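You operate a simulated robot arm through the tools that you are given. There is no shell and no other tool. Be economical: measure what you need, move in short steps, check, and stop when the job is done.

You run a simulated two-armed robot. Do the job below in one go: nothing can be reset, and whatever is moved stays where it is left.

TASK
Fetch the M8 steel plate from the long bench and set it on the wall side of the parts bench. Take the nut on the long bench and put it away on the top of the number two machine. Put the orange pan on the shelf under the green tub. Take the steel cylinder from the end bench and put it on top of the white carton there. Pick up the clear bag marked "bolts" with one hand, pass it to the other hand and put it on the end bench. Take the blue pad from the aisle side of the parts bench and put it in the large white bin. Take the dark bolt from the back of the tank top and put it on the shelf under the green tub. Pull the top die drawer open. Any order will do. Set down upright: clear bag.

Only the result counts: the job must be done as asked and must still hold three seconds after the hand-in. Knocking over, shifting, dropping, spilling or breaking anything else fails it.

THE ROBOT
Two 7-joint arms with two-finger parallel grippers on one trunk, on a base that drives. Base frame: it is fixed to the floor where the robot stands at the start and does not move with it; the origin is under the middle of the robot, x ahead of it, y to its left, z up; the surface under the hand at the start is at about z = 85. Units: cm, rad, N and s.
The left shoulder is at the start at [2, 13.8, 122.5], the right one opposite. With the tool pointing down near the work surface each hand reaches from about 10 to 50 cm from the robot's upright axis, wherever it stands, measured 20 degrees to its own side. Places, roughly: blue pad (8x11x3 cm) [-210, -30, 80]; clear bag [-150, -25, 75]; dark bolt (4x3x2 cm) [-440, 10, 90]; end bench [40, 150, 80]; large white bin (24x21x8 cm) [-180, -30, 80]; nut (3x3x2 cm) [50, 10, 90]; orange pan (23x12x11 cm) [50, -30, 90]; shelf under the green tub [-290, 300, 40]; steel cylinder [50, 125, 75]; steel plate [50, 0, 75]; top die drawer [-120, -680, 70]; top of the number two machine [-740, -440, 100]; wall side of the parts bench (23x94 cm) [-216, 24, 76]; white carton [50, 175, 100]. Payload 1.57 kg a hand.
The tool frame of a hand sits at the grasp point between the pads (the TCP): z along the fingers, y along the line on which they close. The tips reach 3 cm beyond it. Largest opening 8 cm; finger width 1.7, thickness 1.2; the body of the gripper, 4 by 8.2 cm, starts 8 cm behind the TCP.
Orientation is that of the tool frame in the base frame, as a unit quaternion [x, y, z, w]. With the fingers straight down and closing along the base's y, the tool's x points along the base's -x, its y along +y and its z along -z.

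THE INTERFACE
- The arms move only by the tool servo_tool. It takes "left_motion", "right_motion" or both (then of equal length, played together; a hand with none holds still); each is one flat list of numbers, 7 for each row, row after row: the shift along the tool's x, y, z in cm, then the turn, a rotation vector about the tool's x, y, z in rad, then the closure, from 0 (fully open) to 1 (shut). In form: [tx, ty, tz, rx, ry, rz, claw, tx, ty, tz, rx, ry, rz, claw, ...]. A call has 1 to 20 rows; each row shifts and turns the commanded pose from where the row before left it, along the tool's axes as they then stand. Rows are played at 5 a second. More than 5 cm and 0.15 rad between two rows, or a gripper value outside its range, and nothing of the call is played. A pose out of reach is approached as far as the arm can. The call stops where the force on the tool passes 40 N (or 10 N more than at its start, if that is more) or the arm is blocked; 0.2 s more then pass. The fingers move at their own pace (about 4.5 cm/s each) and stop on an object; they squeeze with about 29 N. The grip force told is the motor's: it shows also when the fingers shut on nothing. Time passes only in rows, and 0.2 s behind the last, so rows that do not move let the fingers close. It gives the time, the measured TCP pose, the force on the tool (base axes), the opening and the grip force at its end, in the units of the frame above (readings bear some noise), with the torque about the TCP (base axes, N m) and any sound that the robot's microphone picked up.
- Cameras (640 x 400 px; columns grow to the right, rows downward): "scene" is now at [18.74, -2.77, 114.1]; the picture's right is [-0.34, -0.94, 0.00], its down [-0.24, 0.09, -0.97] and it looks along [0.91, -0.33, -0.25] (base axes); focal length 214 px, centre (320, 200). "left" rides on the left gripper at [7.2, 0.7, -12.2] in its tool frame; the picture's right is [-0.09, 1.00, 0.00], its down [-0.84, -0.08, -0.54] and it looks along [-0.54, -0.05, 0.84] (tool axes); focal length 238 px, centre (320, 200). "right" rides on the right gripper at [7.2, -0.7, -12.2] in its tool frame; the picture's right is [0.09, 1.00, 0.00], its down [-0.84, 0.08, -0.54] and it looks along [-0.54, 0.05, 0.84] (tool axes); focal length 238 px, centre (320, 200). There is no depth. A picture from a camera that has moved, and an enlarged one, comes with that camera's place and axes in the base frame and with its lens.
- grab_frame(camera): a new picture of that camera. No time passes.
- raise_lower(by): slides the trunk up (or, below 0, down) by that many cm; the arms and the scene camera ride with it, the base frame stays. It gives what a move gives, with no picture.
- base_move(legs): drives the robot by 1 to 6 legs, each [ahead, left, turn to the left] in cm, cm and rad, along the robot's own axes; the way and the turn of a leg run together, so that a leg with both is an arc; at most 150 cm and 3.142 rad a leg. The arms and the cameras ride along, it lands a little off, and it stops where it bumps. It gives what a move gives.
- head_to(pan, tilt): turns the head with the scene camera to pan (to the left, within 1.047 rad either way) and tilt (down, from -0.506 to 1.204), counted from straight ahead of the robot. It gives what a move gives.
- zoom(camera, box): a new picture of the part [left, top, right, bottom] of that camera's present view, enlarged. No time passes.
- sign_off(): hands the job in; it is judged then, once.

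Go step by step. Nothing tells you exact positions but the pictures and the camera data: compare them with the known pose of the tool, close in by small moves and look again before you grip or let go. The budget is 483 turns and 230 pictures, counting those below and the enlarged ones. Unless the task says otherwise, let go and move clear before handing in, and close with one line.

The tools are called by a JSON object that holds its "op" and its "data". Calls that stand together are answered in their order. servo_tool: Moves the arms, as the interface text tells. Its arguments: {"type":"object","properties":{"left_motion":{"type":"array"},"right_motion":{"type":"array"}},"required":[]} The other tools are called the same way: raise_lower (by) slides the trunk up or down; base_move (legs) drives the base; head_to (pan, tilt) turns the head that bears the scene camera; grab_frame (camera) takes a picture; zoom (camera, box) takes an enlarged picture of a part of a camera's view; sign_off () hands the job in.

At the start:

```text
time_s: 0.0
left_tcp_pos: [33.13, 4.69, 109.48]
left_tool_rot: [-0.003, 0.997, 0.002, -0.072]
left_ft_force: [-0.2, 0.4, 0.3]
left_ft_torque: [0.01, 0.03, 0.0]
left_opening: 8.0
left_grasp_force: 0.0
right_tcp_pos: [38.16, -23.79, 110.73]
right_tool_rot: [-0.001, 1.0, -0.001, 0.001]
right_ft_force: [0.3, -0.7, 1.0]
right_ft_torque: [0.0, 0.01, -0.01]
right_opening: 8.01
right_grasp_force: 0.0
trunk travel left (down, up): [-60.0, 64.0]
robot x, y, heading: [0.44, 0.04, -0.0]
head pan, tilt: [-0.346, 0.258]
```

scene: 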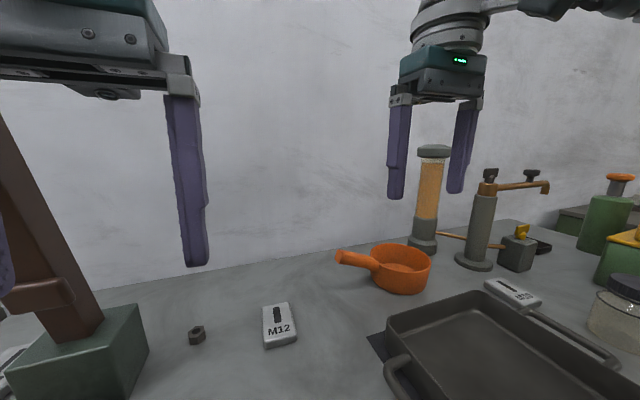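
right: 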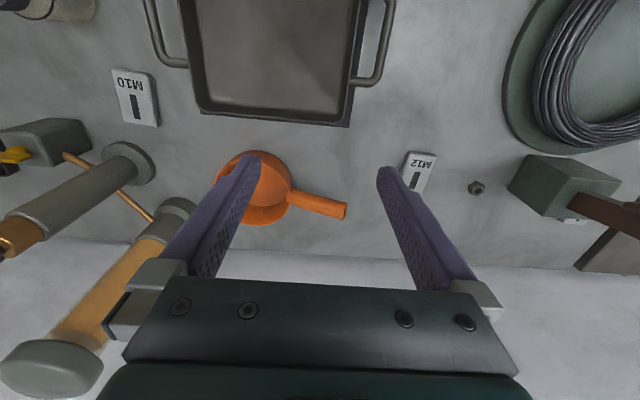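
left: 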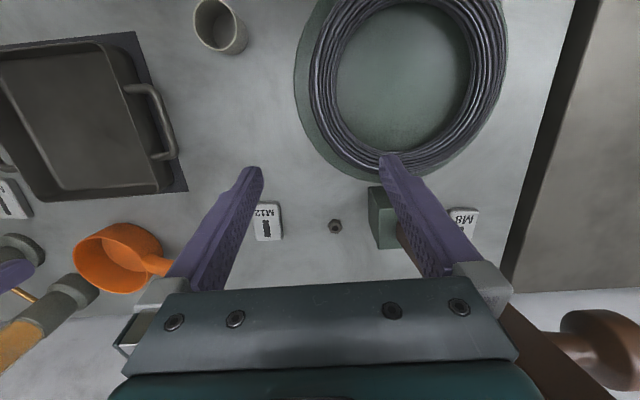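

I see the long bench with the nut, orange pan and M10/M12/M8 plates ahead. The M8 plate is behind a green block on the left, so I'll look around with the head first.

{"op": "head_to", "data": {"pan": 1.0, "tilt": 0.35}}

{"op": "grab_frame", "data": {"camera": "scene"}}

{"op": "head_to", "data": {"pan": 0.2, "tilt": 0.5}}

{"op": "grab_frame", "data": {"camera": "scene"}}

```text
time_s: 1.5
left_tcp_pos: [33.05, 4.68, 109.56]
left_tool_rot: [-0.003, 0.997, 0.001, -0.072]
left_ft_force: [-0.5, -0.4, 0.5]
left_ft_torque: [0.0, -0.02, 0.01]
left_opening: 8.02
left_grasp_force: 0.0
right_tcp_pos: [38.17, -23.76, 110.69]
right_tool_rot: [0.001, 1.0, 0.0, 0.0]
right_ft_force: [-0.2, -0.1, -0.4]
right_ft_torque: [0.02, 0.03, 0.03]
right_opening: 7.99
right_grasp_force: 0.0
trunk travel left (down, up): [-60.0, 64.0]
robot x, y, heading: [-0.37, 0.13, -0.002]
head pan, tilt: [1.0, 0.351]
```

```text
226 pictures are left
camera scene: at [14.99, 8.22, 113.23], right [0.84, -0.54, 0.0], down [-0.19, -0.29, -0.94], along [0.51, 0.79, -0.34], focal length 214 px, centre (320, 200)
```

scene: 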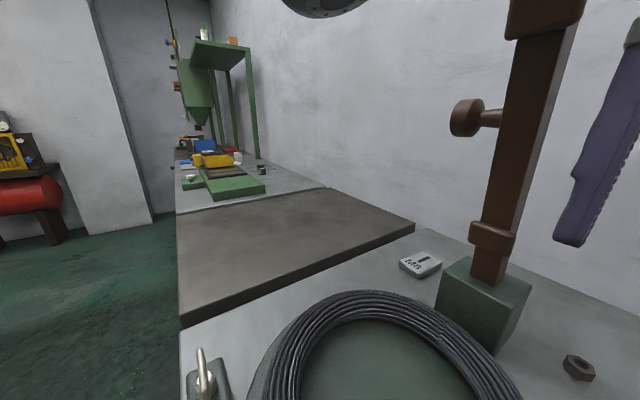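

```text
time_s: 2.6
left_tcp_pos: [33.19, 4.63, 109.48]
left_tool_rot: [-0.002, 0.997, 0.002, -0.072]
left_ft_force: [0.0, 0.7, 0.6]
left_ft_torque: [0.02, -0.02, 0.02]
left_opening: 8.02
left_grasp_force: 0.1
right_tcp_pos: [38.32, -23.75, 110.72]
right_tool_rot: [0.0, 1.0, 0.0, 0.0]
right_ft_force: [-0.2, -0.2, -0.2]
right_ft_torque: [0.0, 0.0, 0.01]
right_opening: 7.96
right_grasp_force: 0.0
trunk travel left (down, up): [-60.0, 64.0]
robot x, y, heading: [0.22, 0.22, 0.0]
head pan, tilt: [0.201, 0.499]
```

```text
225 pictures are left
camera scene: at [18.87, 2.21, 111.86], right [0.2, -0.98, 0.0], down [-0.47, -0.1, -0.88], along [0.86, 0.18, -0.48], focal length 214 px, centre (320, 200)
```

scene: 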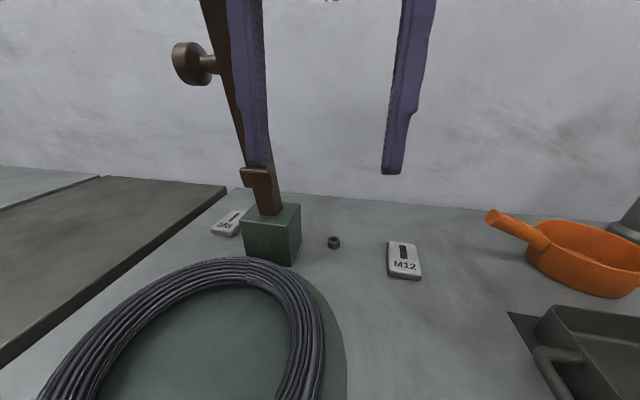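

Estimated nut (50, 5.8) and M8 plate (50.8, 27.2) on a surface at z≈85. I'll zoom toward the end bench before driving left there.

{"op": "servo_tool", "data": {"left_motion": [4, 0, 0, 0, 0, 0, 0, 4, 0, 0, 0, 0, 0, 0, 4, 0, 0, 0, 0, 0, 0], "right_motion": [4, 0, 0, 0, 0, 0, 0, 4, 0, 0, 0, 0, 0, 0, 4, 0, 0, 0, 0, 0, 0]}}

{"op": "head_to", "data": {"pan": 1.047, "tilt": 0.2}}

{"op": "zoom", "data": {"camera": "scene", "box": [160, 60, 320, 220]}}

```text
time_s: 3.4
left_tcp_pos: [22.78, 4.57, 110.59]
left_tool_rot: [-0.005, 0.997, 0.005, -0.083]
left_ft_force: [0.2, 0.0, 0.3]
left_ft_torque: [-0.03, 0.03, 0.0]
left_opening: 7.97
left_grasp_force: 0.1
right_tcp_pos: [25.49, -24.95, 106.67]
right_tool_rot: [0.005, 0.994, -0.044, -0.102]
right_ft_force: [0.4, -0.3, 0.6]
right_ft_torque: [0.03, -0.01, -0.01]
right_opening: 7.98
right_grasp_force: 0.0
trunk travel left (down, up): [-60.0, 64.0]
robot x, y, heading: [-0.22, 0.55, -0.0]
head pan, tilt: [0.201, 0.499]
stopped in row 3 (right hand): the arm was blocked; the commanded pose is now the measured one
```

```text
time_s: 4.6
left_tcp_pos: [22.87, 4.59, 110.43]
left_tool_rot: [-0.006, 0.996, 0.005, -0.083]
left_ft_force: [-0.2, -0.4, -0.6]
left_ft_torque: [0.01, 0.0, 0.01]
left_opening: 7.99
left_grasp_force: 0.1
right_tcp_pos: [25.32, -24.94, 106.62]
right_tool_rot: [0.005, 0.994, -0.044, -0.102]
right_ft_force: [0.0, 0.3, 0.4]
right_ft_torque: [0.01, 0.07, 0.04]
right_opening: 8.0
right_grasp_force: 0.1
trunk travel left (down, up): [-60.0, 64.0]
robot x, y, heading: [0.15, -0.18, -0.006]
head pan, tilt: [1.047, 0.201]
```

```text
2.50 times, centred on (240, 140) of scene
camera zoom: at [14.62, 8.45, 114.63], right [0.87, -0.5, 0.0], down [-0.1, -0.17, -0.98], along [0.49, 0.85, -0.2], focal length 536 px, centre (520, 350)
```

zoom: 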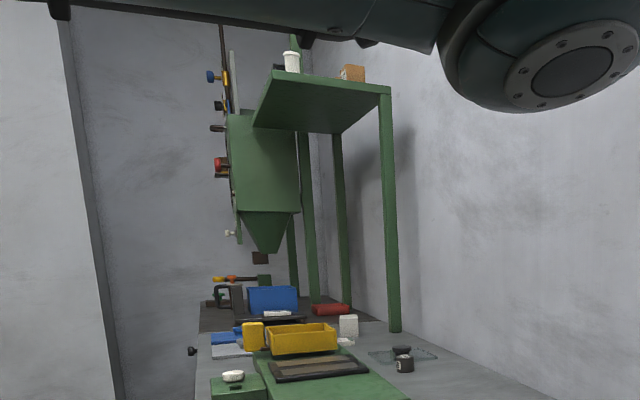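

The white carton appears near (50,176) and a small dark cylinder near (51,125). I'll drive left along the bench.

{"op": "base_move", "data": {"legs": [[0, 125, 0]]}}

{"op": "head_to", "data": {"pan": 0.0, "tilt": 0.6}}

{"op": "grab_frame", "data": {"camera": "scene"}}

{"op": "grab_frame", "data": {"camera": "left"}}

```text
time_s: 10.9
left_tcp_pos: [23.43, 129.25, 110.59]
left_tool_rot: [-0.001, 0.996, 0.005, -0.084]
left_ft_force: [-0.4, -0.7, 0.0]
left_ft_torque: [-0.01, -0.01, 0.04]
left_opening: 7.99
left_grasp_force: 0.1
right_tcp_pos: [25.71, 99.68, 106.65]
right_tool_rot: [0.01, 0.994, -0.043, -0.102]
right_ft_force: [0.2, 0.2, -0.4]
right_ft_torque: [-0.02, 0.02, 0.01]
right_opening: 8.0
right_grasp_force: 0.1
trunk travel left (down, up): [-60.0, 64.0]
robot x, y, heading: [0.68, 124.76, -0.011]
head pan, tilt: [1.047, 0.201]
```

```text
time_s: 12.2
left_tcp_pos: [23.44, 129.27, 110.47]
left_tool_rot: [-0.002, 0.996, 0.004, -0.084]
left_ft_force: [-0.1, 0.3, 0.6]
left_ft_torque: [-0.01, -0.03, 0.0]
left_opening: 7.99
left_grasp_force: 0.1
right_tcp_pos: [25.73, 99.55, 106.61]
right_tool_rot: [0.01, 0.994, -0.043, -0.101]
right_ft_force: [0.3, -0.3, -0.6]
right_ft_torque: [0.02, 0.03, 0.02]
right_opening: 7.97
right_grasp_force: 0.1
trunk travel left (down, up): [-60.0, 64.0]
robot x, y, heading: [0.7, 124.8, -0.01]
head pan, tilt: [0.0, 0.6]
```

```text
223 pictures are left
camera scene: at [19.41, 125.03, 110.96], right [-0.01, -1.0, 0.0], down [-0.56, 0.01, -0.83], along [0.83, -0.01, -0.56], focal length 214 px, centre (320, 200)
```

scene: 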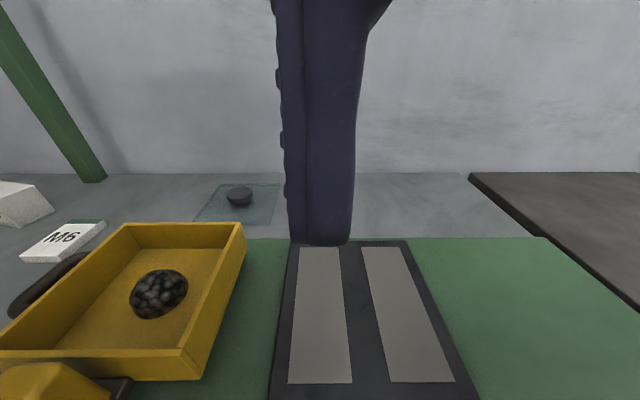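

```text
222 pictures are left
camera left: at [18.43, 129.76, 123.78], right [0.09, 1.0, 0.0], down [0.92, -0.08, 0.39], along [0.39, -0.04, -0.92], focal length 238 px, centre (320, 200)
```

left: 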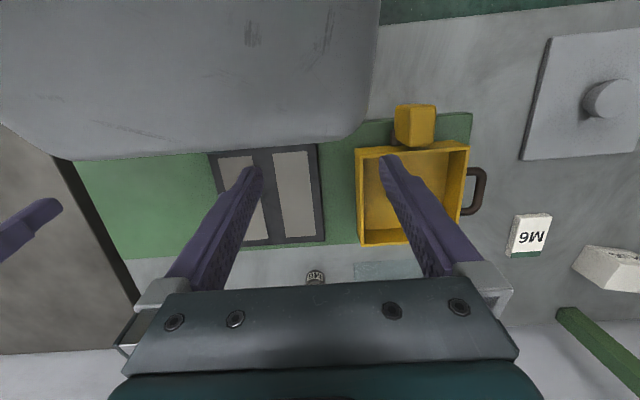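

The cylinder is near (48,126) behind the finger. I'll shift the left hand aside and look again.

{"op": "servo_tool", "data": {"left_motion": [0, 5, 0, 0, 0, 0, 0, 0, 5, 0, 0, 0, 0, 0, 0, 5, 0, 0, 0, 0, 0, 0, 3, 0, 0, 0, 0, 0]}}

{"op": "grab_frame", "data": {"camera": "scene"}}

{"op": "head_to", "data": {"pan": 0.8, "tilt": 0.4}}

{"op": "grab_frame", "data": {"camera": "scene"}}

{"op": "grab_frame", "data": {"camera": "left"}}

```text
time_s: 12.9
left_tcp_pos: [21.3, 142.44, 107.54]
left_tool_rot: [0.009, 0.986, 0.067, -0.154]
left_ft_force: [0.1, -1.2, 0.1]
left_ft_torque: [0.03, 0.02, 0.04]
left_opening: 7.99
left_grasp_force: 0.1
right_tcp_pos: [25.73, 99.77, 106.63]
right_tool_rot: [0.009, 0.994, -0.044, -0.102]
right_ft_force: [-0.1, -0.9, 0.1]
right_ft_torque: [0.02, -0.01, -0.01]
right_opening: 8.02
right_grasp_force: 0.0
trunk travel left (down, up): [-60.0, 64.0]
robot x, y, heading: [0.58, 125.05, -0.009]
head pan, tilt: [0.0, 0.6]
stopped in row 3 (left hand): the arm was blocked; the commanded pose is now the measured one
```

```text
221 pictures are left
camera scene: at [19.41, 125.0, 110.96], right [-0.01, -1.0, 0.0], down [-0.56, 0.01, -0.83], along [0.83, -0.01, -0.56], focal length 214 px, centre (320, 200)
```

scene: 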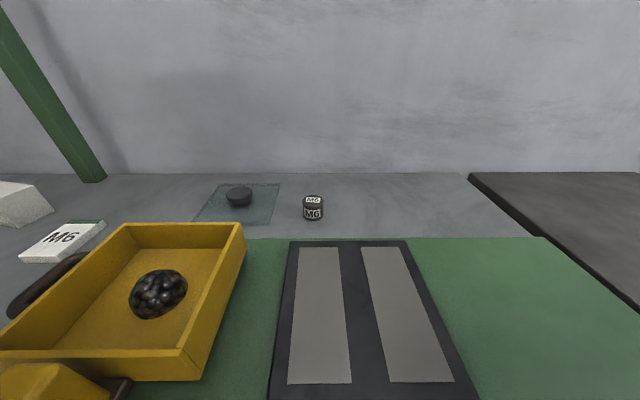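

```text
time_s: 14.0
left_tcp_pos: [21.42, 142.45, 107.58]
left_tool_rot: [0.009, 0.986, 0.069, -0.154]
left_ft_force: [0.1, 0.2, 0.2]
left_ft_torque: [-0.02, 0.02, 0.04]
left_opening: 7.98
left_grasp_force: 0.1
right_tcp_pos: [25.77, 99.63, 106.63]
right_tool_rot: [0.009, 0.994, -0.043, -0.102]
right_ft_force: [0.0, 0.7, -0.6]
right_ft_torque: [0.02, 0.02, 0.0]
right_opening: 7.98
right_grasp_force: 0.0
trunk travel left (down, up): [-60.0, 64.0]
robot x, y, heading: [0.7, 124.82, -0.01]
head pan, tilt: [0.799, 0.4]
```

```text
220 pictures are left
camera scene: at [17.1, 131.68, 112.77], right [0.71, -0.7, 0.0], down [-0.27, -0.28, -0.92], along [0.65, 0.65, -0.39], focal length 214 px, centre (320, 200)
```

scene: 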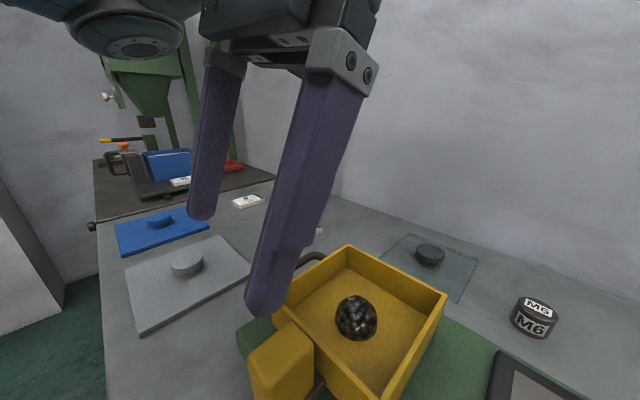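

```text
219 pictures are left
camera left: at [18.32, 141.45, 121.38], right [0.13, 0.99, 0.1], down [0.96, -0.15, 0.25], along [0.26, 0.07, -0.96], focal length 238 px, centre (320, 200)
```

left: 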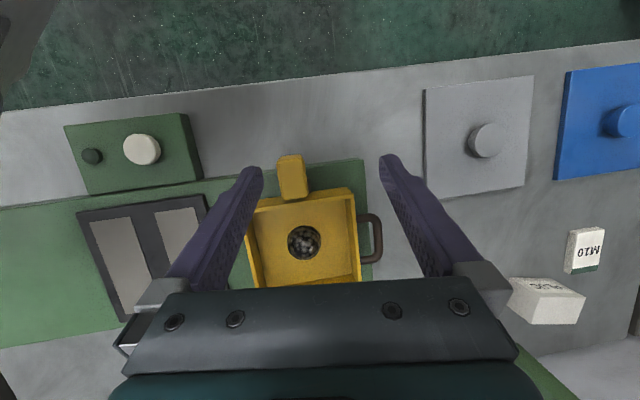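

The steel cylinder (marked M6) is at about (52,126), diameter about 5 cm. I'll drive in a bit and right, then straighten the left hand.

{"op": "base_move", "data": {"legs": [[9, -12, 0]]}}

{"op": "servo_tool", "data": {"left_motion": [-4, -3, 0, 0.046, -0.104, -0.006, 0, -4, -3, 0, 0.046, -0.104, -0.006, 0, -4, -3, 0, 0.046, -0.104, -0.006, 0]}}

```text
time_s: 15.4
left_tcp_pos: [30.21, 130.73, 107.66]
left_tool_rot: [0.009, 0.986, 0.067, -0.153]
left_ft_force: [0.1, 0.2, -0.9]
left_ft_torque: [0.0, 0.0, -0.04]
left_opening: 8.01
left_grasp_force: 0.0
right_tcp_pos: [34.5, 87.71, 106.62]
right_tool_rot: [0.01, 0.994, -0.043, -0.102]
right_ft_force: [0.7, -0.5, 0.8]
right_ft_torque: [-0.03, -0.01, 0.0]
right_opening: 7.97
right_grasp_force: 0.2
trunk travel left (down, up): [-60.0, 64.0]
robot x, y, heading: [9.43, 113.01, -0.004]
head pan, tilt: [0.799, 0.4]
```

```text
time_s: 16.2
left_tcp_pos: [41.66, 121.68, 104.22]
left_tool_rot: [0.0, 1.0, 0.0, 0.002]
left_ft_force: [0.3, -0.5, 0.1]
left_ft_torque: [0.02, -0.01, 0.01]
left_opening: 7.99
left_grasp_force: 0.0
right_tcp_pos: [34.46, 87.83, 106.76]
right_tool_rot: [0.009, 0.994, -0.042, -0.102]
right_ft_force: [-1.0, -0.1, 0.6]
right_ft_torque: [-0.01, 0.01, 0.01]
right_opening: 8.02
right_grasp_force: 0.1
trunk travel left (down, up): [-60.0, 64.0]
robot x, y, heading: [9.46, 112.87, -0.006]
head pan, tilt: [0.799, 0.4]
```

Tool is upright; I'll move over the cylinder and check with the left camera.

{"op": "servo_tool", "data": {"left_motion": [-3.3, 2.1, 0, 0, 0, 0, 0, -3.3, 2.1, 0, 0, 0, 0, 0, -3.6, 0, 3, 0, 0, 0, 0]}}

{"op": "grab_frame", "data": {"camera": "left"}}

```text
time_s: 17.0
left_tcp_pos: [51.88, 125.89, 101.25]
left_tool_rot: [0.002, 1.0, 0.0, 0.002]
left_ft_force: [0.0, 0.0, 0.0]
left_ft_torque: [0.02, 0.01, 0.0]
left_opening: 8.0
left_grasp_force: 0.3
right_tcp_pos: [34.5, 87.82, 106.67]
right_tool_rot: [0.009, 0.994, -0.042, -0.102]
right_ft_force: [0.3, -1.0, -0.3]
right_ft_torque: [0.01, 0.02, -0.02]
right_opening: 8.01
right_grasp_force: 0.1
trunk travel left (down, up): [-60.0, 64.0]
robot x, y, heading: [9.5, 113.03, -0.01]
head pan, tilt: [0.799, 0.4]
```

```text
218 pictures are left
camera left: at [44.8, 126.7, 113.48], right [0.09, 1.0, 0.0], down [0.83, -0.08, 0.55], along [0.54, -0.05, -0.84], focal length 238 px, centre (320, 200)
```

left: 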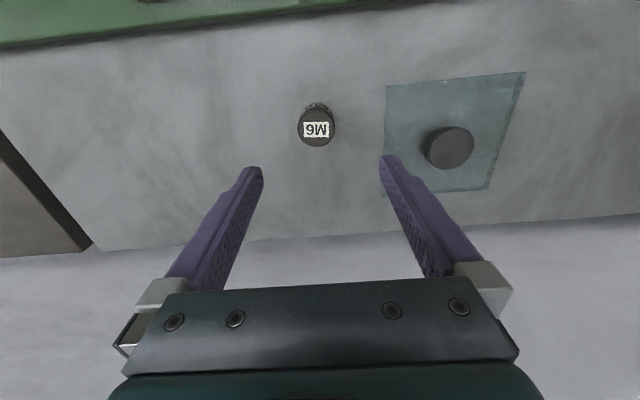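

Aligned over it (about 52.1,125.6, 4 cm diameter). I'll descend with the fingers partly closed.

{"op": "servo_tool", "data": {"left_motion": [-0.2, -0.2, 4, 0, 0, 0, 0.2, 0, 0, 4, 0, 0, 0, 0.2, 0, 0, 2.5, 0, 0, 0, 0.2, 0, 0, 1, 0, 0, 0, 0.2]}}

{"op": "grab_frame", "data": {"camera": "left"}}

```text
time_s: 18.0
left_tcp_pos: [52.04, 125.77, 89.74]
left_tool_rot: [0.0, 1.0, -0.001, 0.001]
left_ft_force: [0.0, 0.1, 0.8]
left_ft_torque: [-0.02, -0.02, -0.03]
left_opening: 6.39
left_grasp_force: 0.0
right_tcp_pos: [34.51, 87.78, 106.72]
right_tool_rot: [0.009, 0.994, -0.042, -0.102]
right_ft_force: [-0.1, -0.2, 0.5]
right_ft_torque: [-0.03, 0.01, 0.0]
right_opening: 8.0
right_grasp_force: 0.0
trunk travel left (down, up): [-60.0, 64.0]
robot x, y, heading: [9.31, 113.21, -0.007]
head pan, tilt: [0.799, 0.4]
```

```text
217 pictures are left
camera left: at [44.88, 126.45, 102.02], right [0.09, 1.0, 0.0], down [0.83, -0.08, 0.55], along [0.54, -0.05, -0.84], focal length 238 px, centre (320, 200)
```

left: 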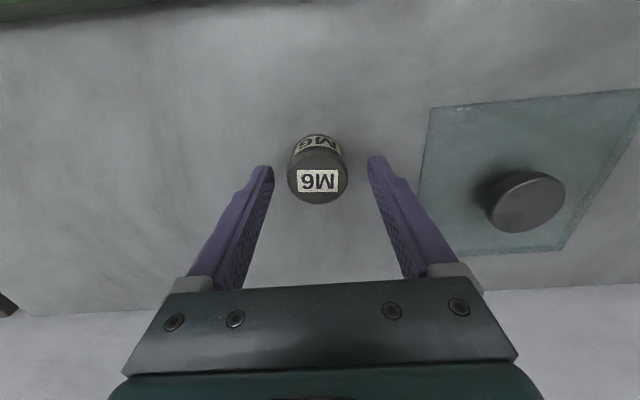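

Aligned; the cylinder top is about z=88.2, about 3 cm tall. I'll lower 1.2 cm, grip and lift.

{"op": "servo_tool", "data": {"left_motion": [0, 0, 1.1, 0, 0, 0, 0.2, 0, 0, 0, 0, 0, 0, 1, 0, 0, 0, 0, 0, 0, 1, 0, 0, 0, 0, 0, 0, 1, 0, 0, 0, 0, 0, 0, 1]}}

{"op": "servo_tool", "data": {"left_motion": [0, 0, -4, 0, 0, 0, 1, 0, 0, -5, 0, 0, 0, 1, 0, 0, -5, 0, 0, 0, 1, 0, 0, -5, 0, 0, 0, 1]}}

```text
time_s: 19.2
left_tcp_pos: [52.0, 125.64, 88.73]
left_tool_rot: [-0.001, 1.0, -0.001, 0.001]
left_ft_force: [0.4, -1.5, 0.5]
left_ft_torque: [-0.06, -0.01, -0.01]
left_opening: 3.91
left_grasp_force: 29.2
right_tcp_pos: [34.44, 87.92, 106.68]
right_tool_rot: [0.009, 0.994, -0.043, -0.102]
right_ft_force: [0.7, -0.3, -0.7]
right_ft_torque: [-0.02, 0.01, 0.01]
right_opening: 8.0
right_grasp_force: 0.1
trunk travel left (down, up): [-60.0, 64.0]
robot x, y, heading: [9.58, 113.13, -0.006]
head pan, tilt: [0.799, 0.4]
```

```text
time_s: 20.2
left_tcp_pos: [51.76, 125.55, 107.74]
left_tool_rot: [0.0, 1.0, -0.002, 0.0]
left_ft_force: [0.2, 0.1, -3.4]
left_ft_torque: [-0.01, 0.0, 0.02]
left_opening: 3.88
left_grasp_force: 29.2
right_tcp_pos: [34.59, 87.78, 106.73]
right_tool_rot: [0.009, 0.994, -0.043, -0.102]
right_ft_force: [0.1, -0.4, 0.6]
right_ft_torque: [-0.02, -0.01, -0.03]
right_opening: 7.99
right_grasp_force: 0.0
trunk travel left (down, up): [-60.0, 64.0]
robot x, y, heading: [9.37, 113.02, -0.009]
head pan, tilt: [0.799, 0.4]
```

Cylinder is gripped. I'll lift a bit more and drive left toward the carton.

{"op": "servo_tool", "data": {"left_motion": [5, 0, -4, 0, 0, 0, 1, 5, 0, -2, 0, 0, 0, 1]}}

{"op": "base_move", "data": {"legs": [[0, 46, 0]]}}

{"op": "head_to", "data": {"pan": 0.3, "tilt": 0.6}}

{"op": "grab_frame", "data": {"camera": "scene"}}

{"op": "grab_frame", "data": {"camera": "left"}}

```text
refused: row 1 steps farther than a row can; nothing moved
```

```text
time_s: 22.9
left_tcp_pos: [52.13, 171.58, 107.61]
left_tool_rot: [-0.002, 1.0, -0.001, 0.002]
left_ft_force: [0.4, 0.9, -3.6]
left_ft_torque: [0.01, -0.01, 0.03]
left_opening: 3.91
left_grasp_force: 29.2
right_tcp_pos: [34.93, 133.89, 106.6]
right_tool_rot: [0.007, 0.994, -0.043, -0.102]
right_ft_force: [-0.1, 0.1, -0.1]
right_ft_torque: [0.03, 0.01, -0.01]
right_opening: 8.01
right_grasp_force: 0.0
trunk travel left (down, up): [-60.0, 64.0]
robot x, y, heading: [10.07, 159.0, -0.008]
head pan, tilt: [0.799, 0.4]
```

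```text
time_s: 23.9
left_tcp_pos: [52.21, 171.64, 107.66]
left_tool_rot: [-0.002, 1.0, 0.0, 0.001]
left_ft_force: [0.3, -0.7, -4.0]
left_ft_torque: [-0.01, -0.02, 0.02]
left_opening: 3.94
left_grasp_force: 28.7
right_tcp_pos: [35.0, 133.85, 106.74]
right_tool_rot: [0.007, 0.994, -0.043, -0.101]
right_ft_force: [0.1, 0.2, -0.4]
right_ft_torque: [-0.01, -0.02, 0.0]
right_opening: 7.98
right_grasp_force: 0.1
trunk travel left (down, up): [-60.0, 64.0]
robot x, y, heading: [9.73, 158.57, -0.008]
head pan, tilt: [0.3, 0.6]
```

```text
216 pictures are left
camera scene: at [28.12, 161.8, 110.95], right [0.29, -0.96, 0.0], down [-0.54, -0.16, -0.83], along [0.79, 0.24, -0.56], focal length 214 px, centre (320, 200)
```

scene: 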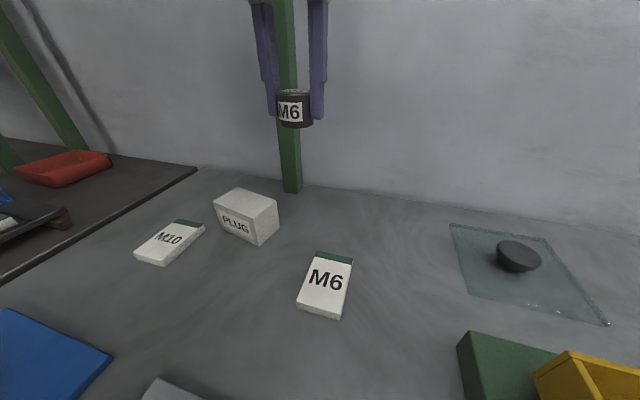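

```text
215 pictures are left
camera left: at [45.01, 172.27, 119.84], right [0.09, 1.0, 0.0], down [0.84, -0.07, 0.54], along [0.54, -0.05, -0.84], focal length 238 px, centre (320, 200)
```

left: 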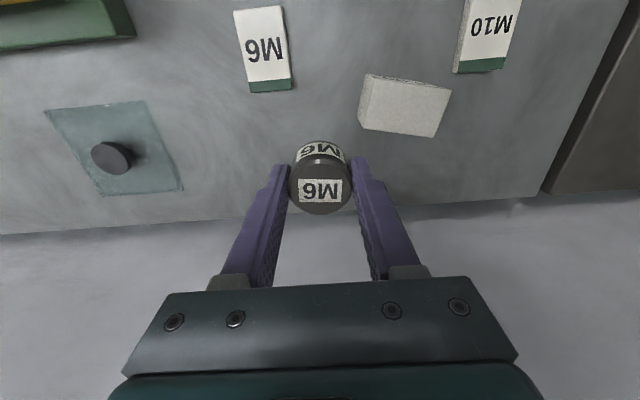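

The carton marked PLUG is near (51.7,181.7) with its top around z=91. I'll zoom to find its top face precisely.

{"op": "zoom", "data": {"camera": "left", "box": [330, 50, 490, 150]}}

{"op": "zoom", "data": {"camera": "scene", "box": [180, 170, 340, 270]}}

```text
4.00 times, centred on (410, 100) of left
camera zoom: at [45.01, 172.27, 119.84], right [0.09, 1.0, 0.0], down [0.84, -0.07, 0.54], along [0.54, -0.05, -0.84], focal length 953 px, centre (-40, 600)
```

zoom: 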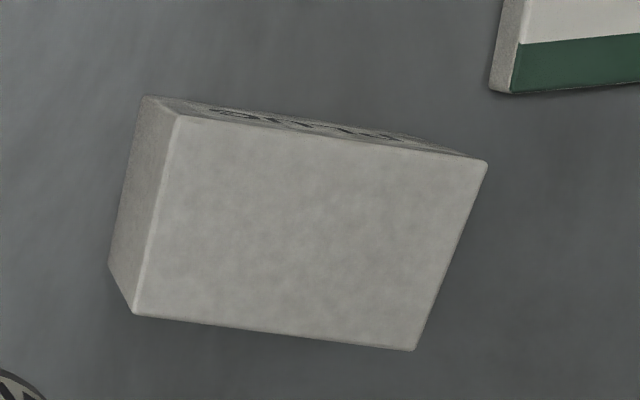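

```text
4.00 times, centred on (260, 220) of scene
camera zoom: at [28.12, 161.8, 110.95], right [0.29, -0.96, 0.0], down [-0.54, -0.16, -0.83], along [0.79, 0.24, -0.56], focal length 858 px, centre (560, 120)
```

zoom: 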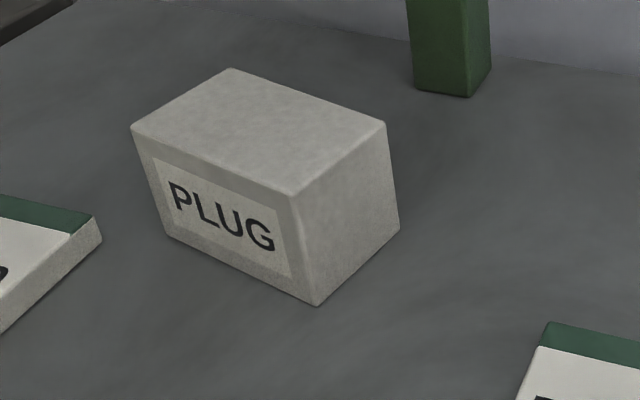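

Carton top centre is (52,181.8), z≈91.2. I'll drive 6 cm left, move the arm over it and lower.

{"op": "base_move", "data": {"legs": [[0, 7, 0]]}}

```text
time_s: 24.9
left_tcp_pos: [52.27, 178.49, 107.74]
left_tool_rot: [-0.002, 1.0, -0.001, 0.001]
left_ft_force: [-0.3, 0.0, -3.5]
left_ft_torque: [0.01, -0.03, -0.03]
left_opening: 3.93
left_grasp_force: 29.0
right_tcp_pos: [35.04, 140.65, 106.72]
right_tool_rot: [0.007, 0.994, -0.044, -0.102]
right_ft_force: [0.2, 0.0, -0.4]
right_ft_torque: [0.0, 0.0, 0.0]
right_opening: 7.99
right_grasp_force: 0.1
trunk travel left (down, up): [-60.0, 64.0]
robot x, y, heading: [9.47, 165.27, -0.001]
head pan, tilt: [0.3, 0.6]
```

{"op": "servo_tool", "data": {"left_motion": [0.1, 3.3, 0, 0, 0, 0, 1, 0.1, 0, 4, 0, 0, 0, 1, 0, 0, 4, 0, 0, 0, 1, 0, 0, 3, 0, 0, 0, 1]}}

{"op": "grab_frame", "data": {"camera": "left"}}

{"op": "zoom", "data": {"camera": "scene", "box": [160, 80, 400, 280]}}

```text
time_s: 25.9
left_tcp_pos: [52.04, 181.6, 96.8]
left_tool_rot: [-0.002, 1.0, -0.001, 0.001]
left_ft_force: [-0.3, -0.3, -3.8]
left_ft_torque: [0.02, 0.0, 0.01]
left_opening: 3.92
left_grasp_force: 29.3
right_tcp_pos: [34.91, 140.71, 106.71]
right_tool_rot: [0.007, 0.994, -0.043, -0.102]
right_ft_force: [0.3, 0.8, 0.7]
right_ft_torque: [0.03, 0.02, 0.01]
right_opening: 8.0
right_grasp_force: 0.0
trunk travel left (down, up): [-60.0, 64.0]
robot x, y, heading: [9.85, 165.42, -0.009]
head pan, tilt: [0.3, 0.6]
```

```text
212 pictures are left
camera left: at [44.86, 182.26, 108.96], right [0.09, 1.0, 0.0], down [0.84, -0.07, 0.54], along [0.54, -0.05, -0.84], focal length 238 px, centre (320, 200)
```

left: 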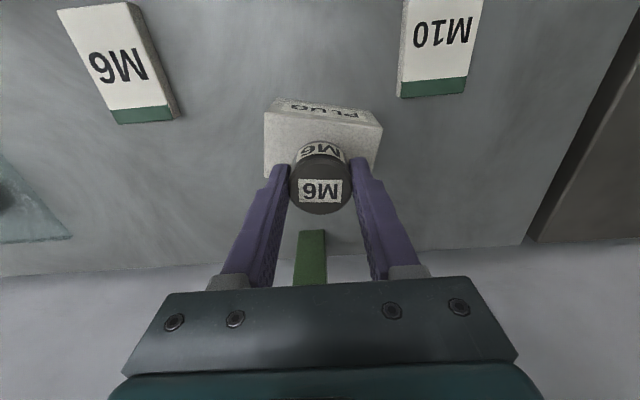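

```text
2.00 times, centred on (280, 180) of scene
camera zoom: at [28.15, 168.64, 110.95], right [0.29, -0.96, 0.0], down [-0.54, -0.16, -0.82], along [0.79, 0.24, -0.57], focal length 429 px, centre (400, 240)
```

zoom: 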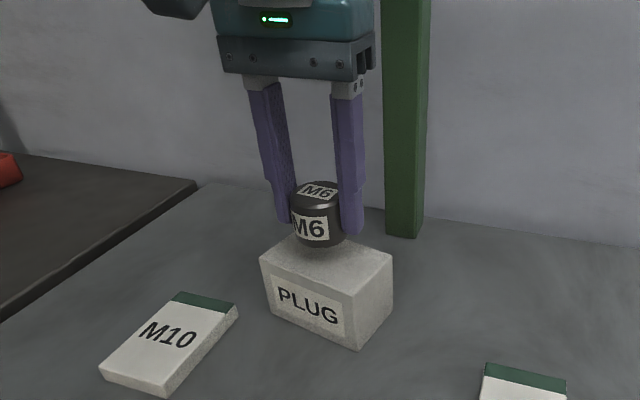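

Well aligned above the carton. I'll lower in small steps watching the force.

{"op": "servo_tool", "data": {"left_motion": [0, 0.1, 0.6, 0, 0, 0, 1, 0, 0, 0.4, 0, 0, 0, 1, 0, 0, 0.2, 0, 0, 0, 1]}}

```text
time_s: 26.7
left_tcp_pos: [51.92, 181.8, 95.43]
left_tool_rot: [-0.002, 1.0, -0.001, 0.001]
left_ft_force: [-0.1, -0.3, -3.6]
left_ft_torque: [0.0, 0.03, 0.01]
left_opening: 3.94
left_grasp_force: 29.0
right_tcp_pos: [35.01, 140.58, 106.58]
right_tool_rot: [0.008, 0.994, -0.043, -0.102]
right_ft_force: [-0.1, -0.2, -0.2]
right_ft_torque: [0.01, -0.02, 0.0]
right_opening: 8.03
right_grasp_force: 0.1
trunk travel left (down, up): [-60.0, 64.0]
robot x, y, heading: [10.25, 165.8, -0.006]
head pan, tilt: [0.3, 0.6]
```

{"op": "servo_tool", "data": {"left_motion": [0, 0, 0.3, 0, 0, 0, 1, 0, 0, 0, 0, 0, 0, 1]}}

{"op": "servo_tool", "data": {"left_motion": [0, 0, 0.3, 0, 0, 0, 1, 0, 0, 0, 0, 0, 0, 1]}}

{"op": "zoom", "data": {"camera": "scene", "box": [230, 140, 350, 240]}}

```text
time_s: 27.3
left_tcp_pos: [51.92, 181.8, 95.09]
left_tool_rot: [-0.002, 1.0, -0.002, 0.001]
left_ft_force: [0.2, -0.7, -3.3]
left_ft_torque: [-0.01, 0.01, 0.01]
left_opening: 3.92
left_grasp_force: 28.6
right_tcp_pos: [34.96, 140.74, 106.68]
right_tool_rot: [0.007, 0.994, -0.044, -0.101]
right_ft_force: [0.1, 0.1, -0.2]
right_ft_torque: [-0.03, 0.03, -0.01]
right_opening: 7.99
right_grasp_force: 0.1
trunk travel left (down, up): [-60.0, 64.0]
robot x, y, heading: [9.62, 165.72, -0.003]
head pan, tilt: [0.3, 0.6]
```

```text
time_s: 27.9
left_tcp_pos: [51.89, 181.75, 94.86]
left_tool_rot: [-0.002, 1.0, 0.0, 0.001]
left_ft_force: [-0.7, -0.5, -3.7]
left_ft_torque: [0.01, -0.01, 0.01]
left_opening: 3.91
left_grasp_force: 29.0
right_tcp_pos: [35.08, 140.74, 106.77]
right_tool_rot: [0.008, 0.994, -0.043, -0.101]
right_ft_force: [0.3, -0.4, -0.1]
right_ft_torque: [0.02, 0.04, 0.0]
right_opening: 8.01
right_grasp_force: 0.0
trunk travel left (down, up): [-60.0, 64.0]
robot x, y, heading: [9.93, 165.75, -0.003]
head pan, tilt: [0.3, 0.6]
```

```text
4.00 times, centred on (290, 190) of scene
camera zoom: at [28.16, 168.65, 110.95], right [0.29, -0.96, 0.0], down [-0.54, -0.16, -0.82], along [0.79, 0.24, -0.57], focal length 858 px, centre (440, 240)
```

zoom: 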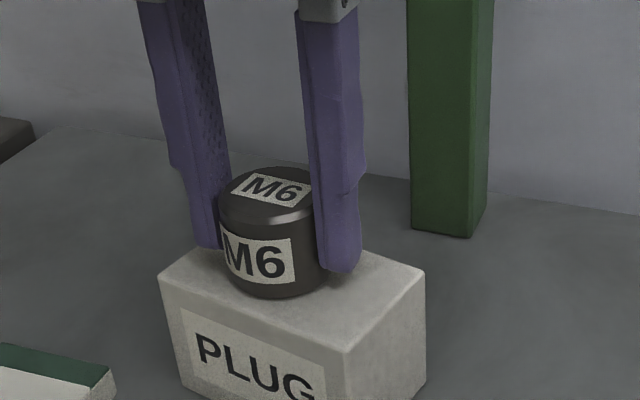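

Nearly touching; a few more small steps.

{"op": "servo_tool", "data": {"left_motion": [0, 0, 0.2, 0, 0, 0, 1, 0, 0, 0, 0, 0, 0, 1]}}

{"op": "servo_tool", "data": {"left_motion": [0, 0, 0.2, 0, 0, 0, 1, 0, 0, 0, 0, 0, 0, 1]}}

{"op": "servo_tool", "data": {"left_motion": [0, 0, 0.2, 0, 0, 0, 1, 0, 0, 0, 0, 0, 0, 1]}}

```text
time_s: 28.5
left_tcp_pos: [52.09, 181.84, 94.75]
left_tool_rot: [-0.003, 1.0, -0.001, 0.001]
left_ft_force: [-1.2, -0.1, 0.8]
left_ft_torque: [-0.03, 0.07, -0.01]
left_opening: 3.89
left_grasp_force: 28.9
right_tcp_pos: [34.95, 140.75, 106.71]
right_tool_rot: [0.008, 0.994, -0.043, -0.101]
right_ft_force: [-0.5, -0.1, -0.1]
right_ft_torque: [0.01, 0.02, -0.02]
right_opening: 7.99
right_grasp_force: 0.2
trunk travel left (down, up): [-60.0, 64.0]
robot x, y, heading: [9.96, 165.78, -0.005]
head pan, tilt: [0.3, 0.6]
```

```text
time_s: 29.1
left_tcp_pos: [52.09, 181.93, 94.72]
left_tool_rot: [-0.002, 1.0, -0.002, 0.003]
left_ft_force: [-8.2, -1.7, 27.6]
left_ft_torque: [-0.05, 0.34, 0.02]
left_opening: 3.95
left_grasp_force: 29.4
right_tcp_pos: [35.08, 140.73, 106.74]
right_tool_rot: [0.007, 0.994, -0.043, -0.1]
right_ft_force: [0.0, -0.6, -0.4]
right_ft_torque: [-0.05, 0.02, 0.01]
right_opening: 7.99
right_grasp_force: 0.0
trunk travel left (down, up): [-60.0, 64.0]
robot x, y, heading: [9.77, 165.7, -0.004]
head pan, tilt: [0.3, 0.6]
```

```text
time_s: 29.7
left_tcp_pos: [52.11, 181.86, 94.4]
left_tool_rot: [-0.002, 1.0, -0.001, 0.003]
left_ft_force: [-3.9, -1.9, 30.0]
left_ft_torque: [-0.05, 0.13, 0.01]
left_opening: 3.91
left_grasp_force: 28.7
right_tcp_pos: [35.32, 140.7, 106.62]
right_tool_rot: [0.008, 0.994, -0.044, -0.1]
right_ft_force: [-1.2, 0.4, 0.1]
right_ft_torque: [0.03, -0.02, 0.0]
right_opening: 8.0
right_grasp_force: 0.0
trunk travel left (down, up): [-60.0, 64.0]
robot x, y, heading: [10.08, 165.91, -0.002]
head pan, tilt: [0.3, 0.6]
```

Contact made. I'll ease off, open and rise.

{"op": "servo_tool", "data": {"left_motion": [0, 0, -0.35, 0, 0, 0, 1, 0, 0, 0, 0, 0, 0, 0.35, 0, 0, 0, 0, 0, 0, 0.35, 0, 0, -3, 0, 0, 0, 0.35, 0, 0, -5, 0, 0, 0, 0.35, 0, 0, -5, 0, 0, 0, 0]}}

{"op": "grab_frame", "data": {"camera": "left"}}

{"op": "zoom", "data": {"camera": "scene", "box": [200, 120, 360, 240]}}

```text
time_s: 31.1
left_tcp_pos: [52.1, 181.72, 107.85]
left_tool_rot: [-0.002, 1.0, -0.001, 0.0]
left_ft_force: [0.3, 0.2, -0.9]
left_ft_torque: [-0.01, 0.02, -0.01]
left_opening: 7.96
left_grasp_force: 0.0
right_tcp_pos: [34.95, 140.76, 106.61]
right_tool_rot: [0.008, 0.994, -0.043, -0.102]
right_ft_force: [-0.9, 0.6, -0.4]
right_ft_torque: [-0.02, 0.01, -0.01]
right_opening: 8.02
right_grasp_force: 0.0
trunk travel left (down, up): [-60.0, 64.0]
robot x, y, heading: [9.83, 165.74, -0.004]
head pan, tilt: [0.3, 0.6]
```

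```text
209 pictures are left
camera left: at [44.99, 182.29, 120.0], right [0.09, 1.0, 0.0], down [0.84, -0.07, 0.54], along [0.54, -0.05, -0.84], focal length 238 px, centre (320, 200)
```

left: 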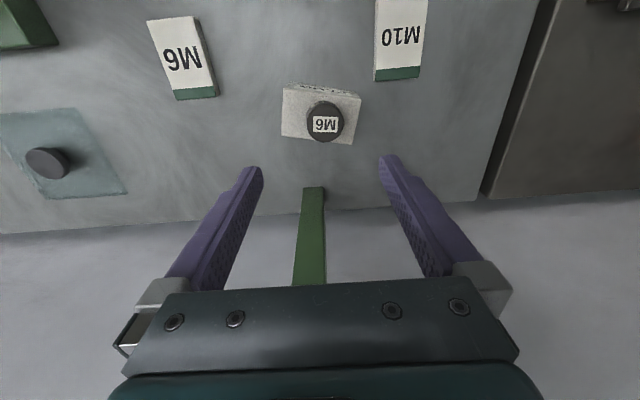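

```text
3.33 times, centred on (280, 180) of scene
camera zoom: at [28.19, 168.66, 110.95], right [0.29, -0.96, 0.0], down [-0.54, -0.16, -0.83], along [0.79, 0.24, -0.56], focal length 715 px, centre (453, 267)
```

zoom: 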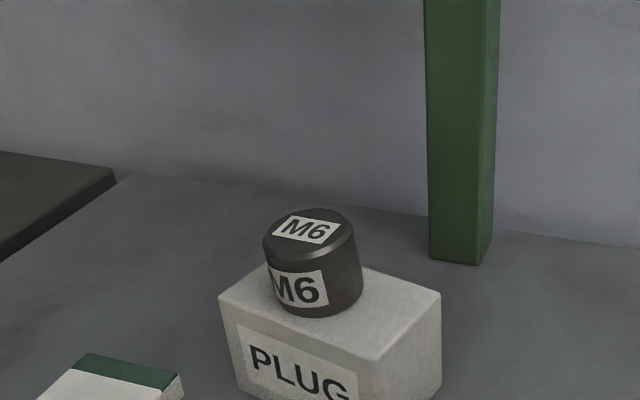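

Cylinder sits on the carton. Next I'll retract, back off and drive right towards the M8 plate, mindful of the brown lever that leans toward the robot near (39,15,114).

{"op": "servo_tool", "data": {"left_motion": [4, -1, 0, 0, 0, 0, 0, 4, -1, 0, 0, 0, 0, 0, 4, -1, 0, 0, 0, 0, 0]}}

{"op": "base_move", "data": {"legs": [[-10, 0, 0], [0, -113, 0]]}}

{"op": "head_to", "data": {"pan": -0.5, "tilt": 0.35}}

{"op": "grab_frame", "data": {"camera": "scene"}}

```text
time_s: 31.9
left_tcp_pos: [39.95, 178.82, 107.69]
left_tool_rot: [-0.002, 1.0, -0.002, 0.001]
left_ft_force: [0.8, 0.3, -0.2]
left_ft_torque: [-0.02, -0.01, -0.02]
left_opening: 8.0
left_grasp_force: 0.2
right_tcp_pos: [35.0, 140.78, 106.69]
right_tool_rot: [0.007, 0.994, -0.044, -0.102]
right_ft_force: [-0.9, -0.6, -0.2]
right_ft_torque: [0.02, -0.02, -0.04]
right_opening: 8.0
right_grasp_force: 0.0
trunk travel left (down, up): [-60.0, 64.0]
robot x, y, heading: [9.72, 165.5, -0.006]
head pan, tilt: [0.3, 0.6]
```

```text
time_s: 38.4
left_tcp_pos: [28.61, 66.88, 107.66]
left_tool_rot: [0.005, 1.0, 0.0, 0.001]
left_ft_force: [-0.5, 0.3, 0.1]
left_ft_torque: [-0.01, 0.0, 0.0]
left_opening: 8.0
left_grasp_force: 0.1
right_tcp_pos: [23.18, 28.77, 106.63]
right_tool_rot: [0.014, 0.994, -0.042, -0.102]
right_ft_force: [0.0, -1.0, 0.6]
right_ft_torque: [0.0, 0.01, 0.01]
right_opening: 8.02
right_grasp_force: 0.0
trunk travel left (down, up): [-60.0, 64.0]
robot x, y, heading: [-1.62, 54.14, -0.028]
head pan, tilt: [0.3, 0.6]
```

```text
time_s: 39.5
left_tcp_pos: [28.58, 66.79, 107.59]
left_tool_rot: [0.006, 1.0, -0.001, 0.001]
left_ft_force: [-0.3, -0.3, 0.3]
left_ft_torque: [0.03, -0.05, 0.01]
left_opening: 8.03
left_grasp_force: 0.1
right_tcp_pos: [23.27, 28.81, 106.73]
right_tool_rot: [0.014, 0.994, -0.042, -0.102]
right_ft_force: [-0.5, -0.5, 0.8]
right_ft_torque: [-0.01, 0.02, 0.03]
right_opening: 7.97
right_grasp_force: 0.2
trunk travel left (down, up): [-60.0, 64.0]
robot x, y, heading: [-1.53, 54.22, -0.021]
head pan, tilt: [-0.499, 0.351]
```

```text
207 pictures are left
camera scene: at [16.32, 49.79, 113.23], right [-0.5, -0.87, 0.0], down [-0.3, 0.17, -0.94], along [0.82, -0.47, -0.34], focal length 214 px, centre (320, 200)
```

scene: 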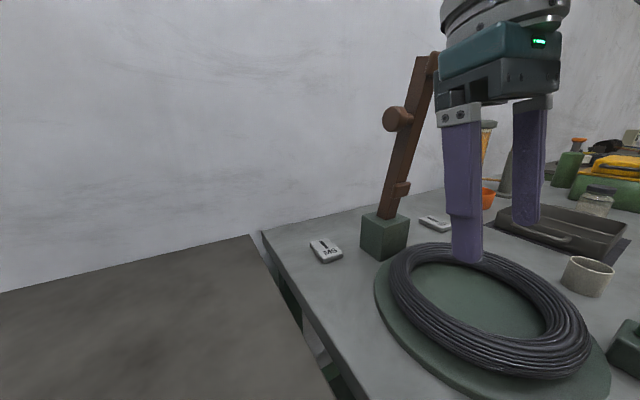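

M8 is clear on the left of the lever at about (51.3,28). I'll drive forward and use the right hand, keeping to the left of the lever.

{"op": "base_move", "data": {"legs": [[10, -3, 0.02]]}}

{"op": "zoom", "data": {"camera": "scene", "box": [240, 160, 440, 300]}}

{"op": "grab_frame", "data": {"camera": "right"}}

```text
time_s: 40.6
left_tcp_pos: [38.42, 64.4, 107.51]
left_tool_rot: [-0.006, 1.0, -0.001, 0.001]
left_ft_force: [-0.1, -0.6, -0.7]
left_ft_torque: [-0.03, -0.02, 0.01]
left_opening: 8.0
left_grasp_force: 0.0
right_tcp_pos: [33.61, 26.24, 106.69]
right_tool_rot: [0.005, 0.994, -0.043, -0.101]
right_ft_force: [0.1, 0.1, -1.0]
right_ft_torque: [-0.01, -0.02, -0.02]
right_opening: 8.01
right_grasp_force: 0.0
trunk travel left (down, up): [-60.0, 64.0]
robot x, y, heading: [8.69, 51.27, -0.002]
head pan, tilt: [-0.499, 0.351]
```

```text
2.86 times, centred on (340, 230) of scene
camera zoom: at [26.34, 47.07, 113.23], right [-0.48, -0.88, 0.0], down [-0.3, 0.16, -0.94], along [0.82, -0.45, -0.34], focal length 613 px, centre (263, 114)
```

zoom: 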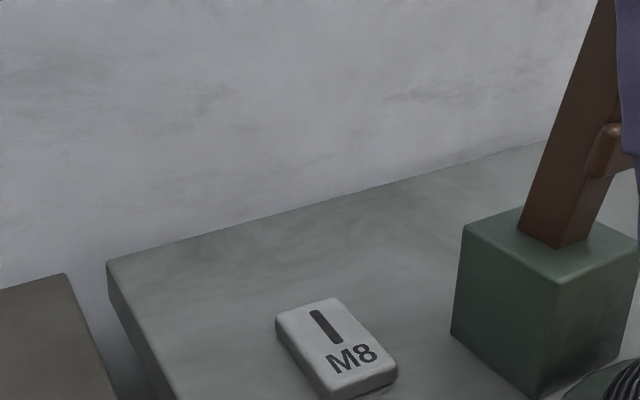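

```text
205 pictures are left
camera right: at [28.92, 26.76, 120.27], right [-0.09, 0.99, -0.07], down [0.93, 0.11, 0.35], along [0.36, -0.03, -0.93], focal length 238 px, centre (320, 200)
```

right: 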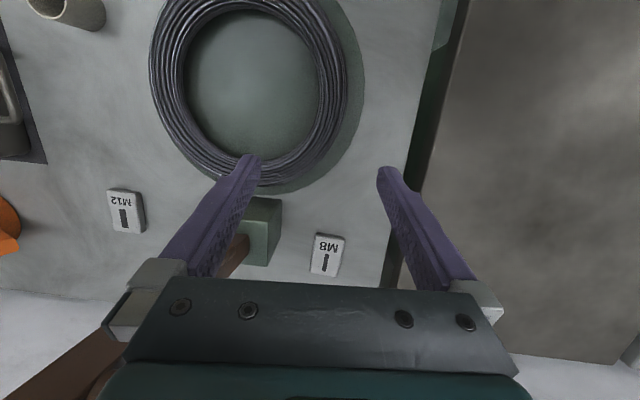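

M8 is about 4.5 cm wide along y at (51.8,27.8). I'll straighten the right hand and move above it with fingers partly closed.

{"op": "servo_tool", "data": {"right_motion": [0, 1, 0, -0.043, -0.101, -0.005, 0.15, 0, 0.7, 0, -0.043, -0.101, -0.005, 0.15, -4.5, 0, 0, 0, 0, 0, 0.15, -4.5, 0, 0, 0, 0, 0, 0.15, -4.5, 0, 0, 0, 0, 0, 0.15, -4.5, 0, 0, 0, 0, 0, 0.15]}}

{"op": "grab_frame", "data": {"camera": "right"}}

{"op": "grab_frame", "data": {"camera": "scene"}}

```text
time_s: 42.0
left_tcp_pos: [38.69, 64.42, 107.72]
left_tool_rot: [-0.005, 1.0, -0.001, 0.004]
left_ft_force: [0.4, -0.1, 0.4]
left_ft_torque: [0.01, 0.05, -0.01]
left_opening: 8.01
left_grasp_force: 0.1
right_tcp_pos: [52.04, 28.12, 106.77]
right_tool_rot: [-0.002, 1.0, -0.001, 0.002]
right_ft_force: [1.1, 0.4, 0.3]
right_ft_torque: [0.0, 0.04, 0.03]
right_opening: 6.81
right_grasp_force: 0.0
trunk travel left (down, up): [-60.0, 64.0]
robot x, y, heading: [8.41, 51.02, 0.005]
head pan, tilt: [-0.499, 0.351]
```

```text
204 pictures are left
camera right: at [44.69, 27.54, 119.11], right [-0.1, 1.0, 0.0], down [0.83, 0.08, 0.55], along [0.54, 0.05, -0.84], focal length 238 px, centre (320, 200)
```

right: 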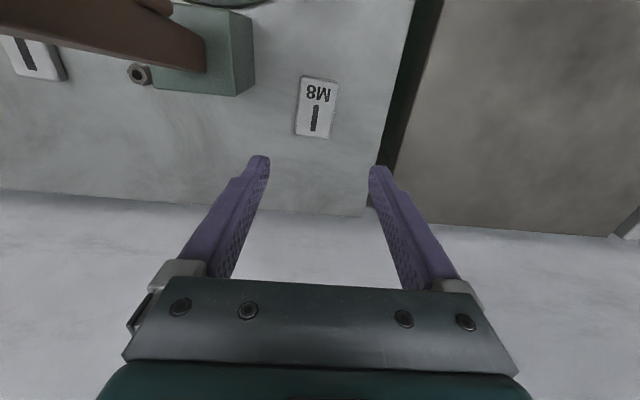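

```text
203 pictures are left
camera scene: at [26.7, 47.1, 113.31], right [-0.48, -0.88, 0.0], down [-0.3, 0.16, -0.94], along [0.83, -0.45, -0.34], focal length 214 px, centre (320, 200)
```

scene: 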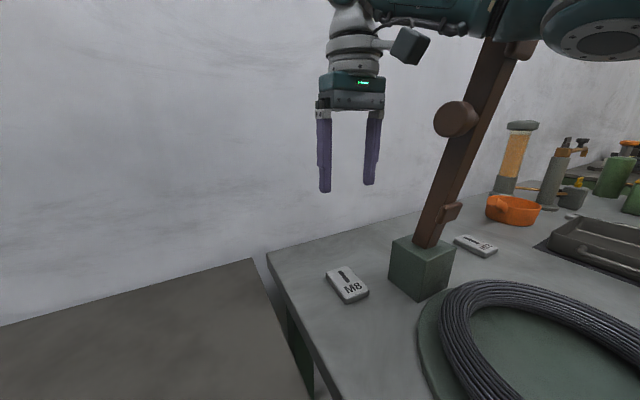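

The right elbow comes too near the lever top, so I'll back out and use the left hand from further right instead.

{"op": "servo_tool", "data": {"right_motion": [4.5, 0, 0, 0, 0, 0, 0, 4.5, 0, 0, 0, 0, 0, 0, 4.5, 0, 0, 0, 0, 0, 0, 4.5, 0, 0, 0, 0, 0, 0, 0, -0.7, 0, 0.043, 0.101, 0.005, 0, 0, -0.7, 0, 0.043, 0.101, 0.005, 0]}}

{"op": "head_to", "data": {"pan": -1.04, "tilt": 0.0}}

{"op": "grab_frame", "data": {"camera": "scene"}}

```text
time_s: 43.5
left_tcp_pos: [38.53, 64.31, 107.56]
left_tool_rot: [-0.005, 1.0, -0.001, 0.001]
left_ft_force: [0.2, -0.5, 0.1]
left_ft_torque: [-0.03, 0.0, 0.03]
left_opening: 8.0
left_grasp_force: 0.1
right_tcp_pos: [33.69, 26.5, 106.73]
right_tool_rot: [0.005, 0.994, -0.043, -0.101]
right_ft_force: [0.2, -0.1, 0.0]
right_ft_torque: [0.0, 0.0, -0.01]
right_opening: 8.01
right_grasp_force: 0.1
trunk travel left (down, up): [-60.0, 64.0]
robot x, y, heading: [7.85, 51.01, -0.005]
head pan, tilt: [-0.499, 0.351]
```

```text
time_s: 44.4
left_tcp_pos: [38.38, 64.34, 107.68]
left_tool_rot: [-0.005, 1.0, -0.001, 0.001]
left_ft_force: [-1.1, 0.3, -0.6]
left_ft_torque: [0.03, -0.03, -0.05]
left_opening: 7.97
left_grasp_force: 0.0
right_tcp_pos: [33.69, 26.48, 106.69]
right_tool_rot: [0.005, 0.994, -0.044, -0.101]
right_ft_force: [0.1, 0.1, 0.7]
right_ft_torque: [0.0, -0.01, -0.04]
right_opening: 7.98
right_grasp_force: 0.0
trunk travel left (down, up): [-60.0, 64.0]
robot x, y, heading: [8.11, 51.38, 0.002]
head pan, tilt: [-1.04, 0.0]
```

```text
202 pictures are left
camera scene: at [22.71, 43.77, 116.47], right [-0.86, -0.51, 0.0], down [0.0, 0.0, -1.0], along [0.51, -0.86, 0.0], focal length 214 px, centre (320, 200)
```

scene: 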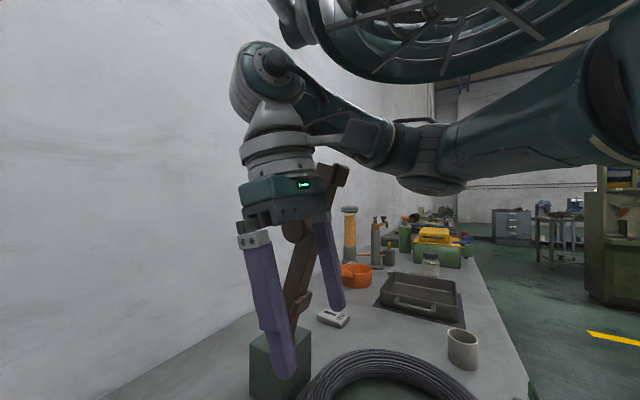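

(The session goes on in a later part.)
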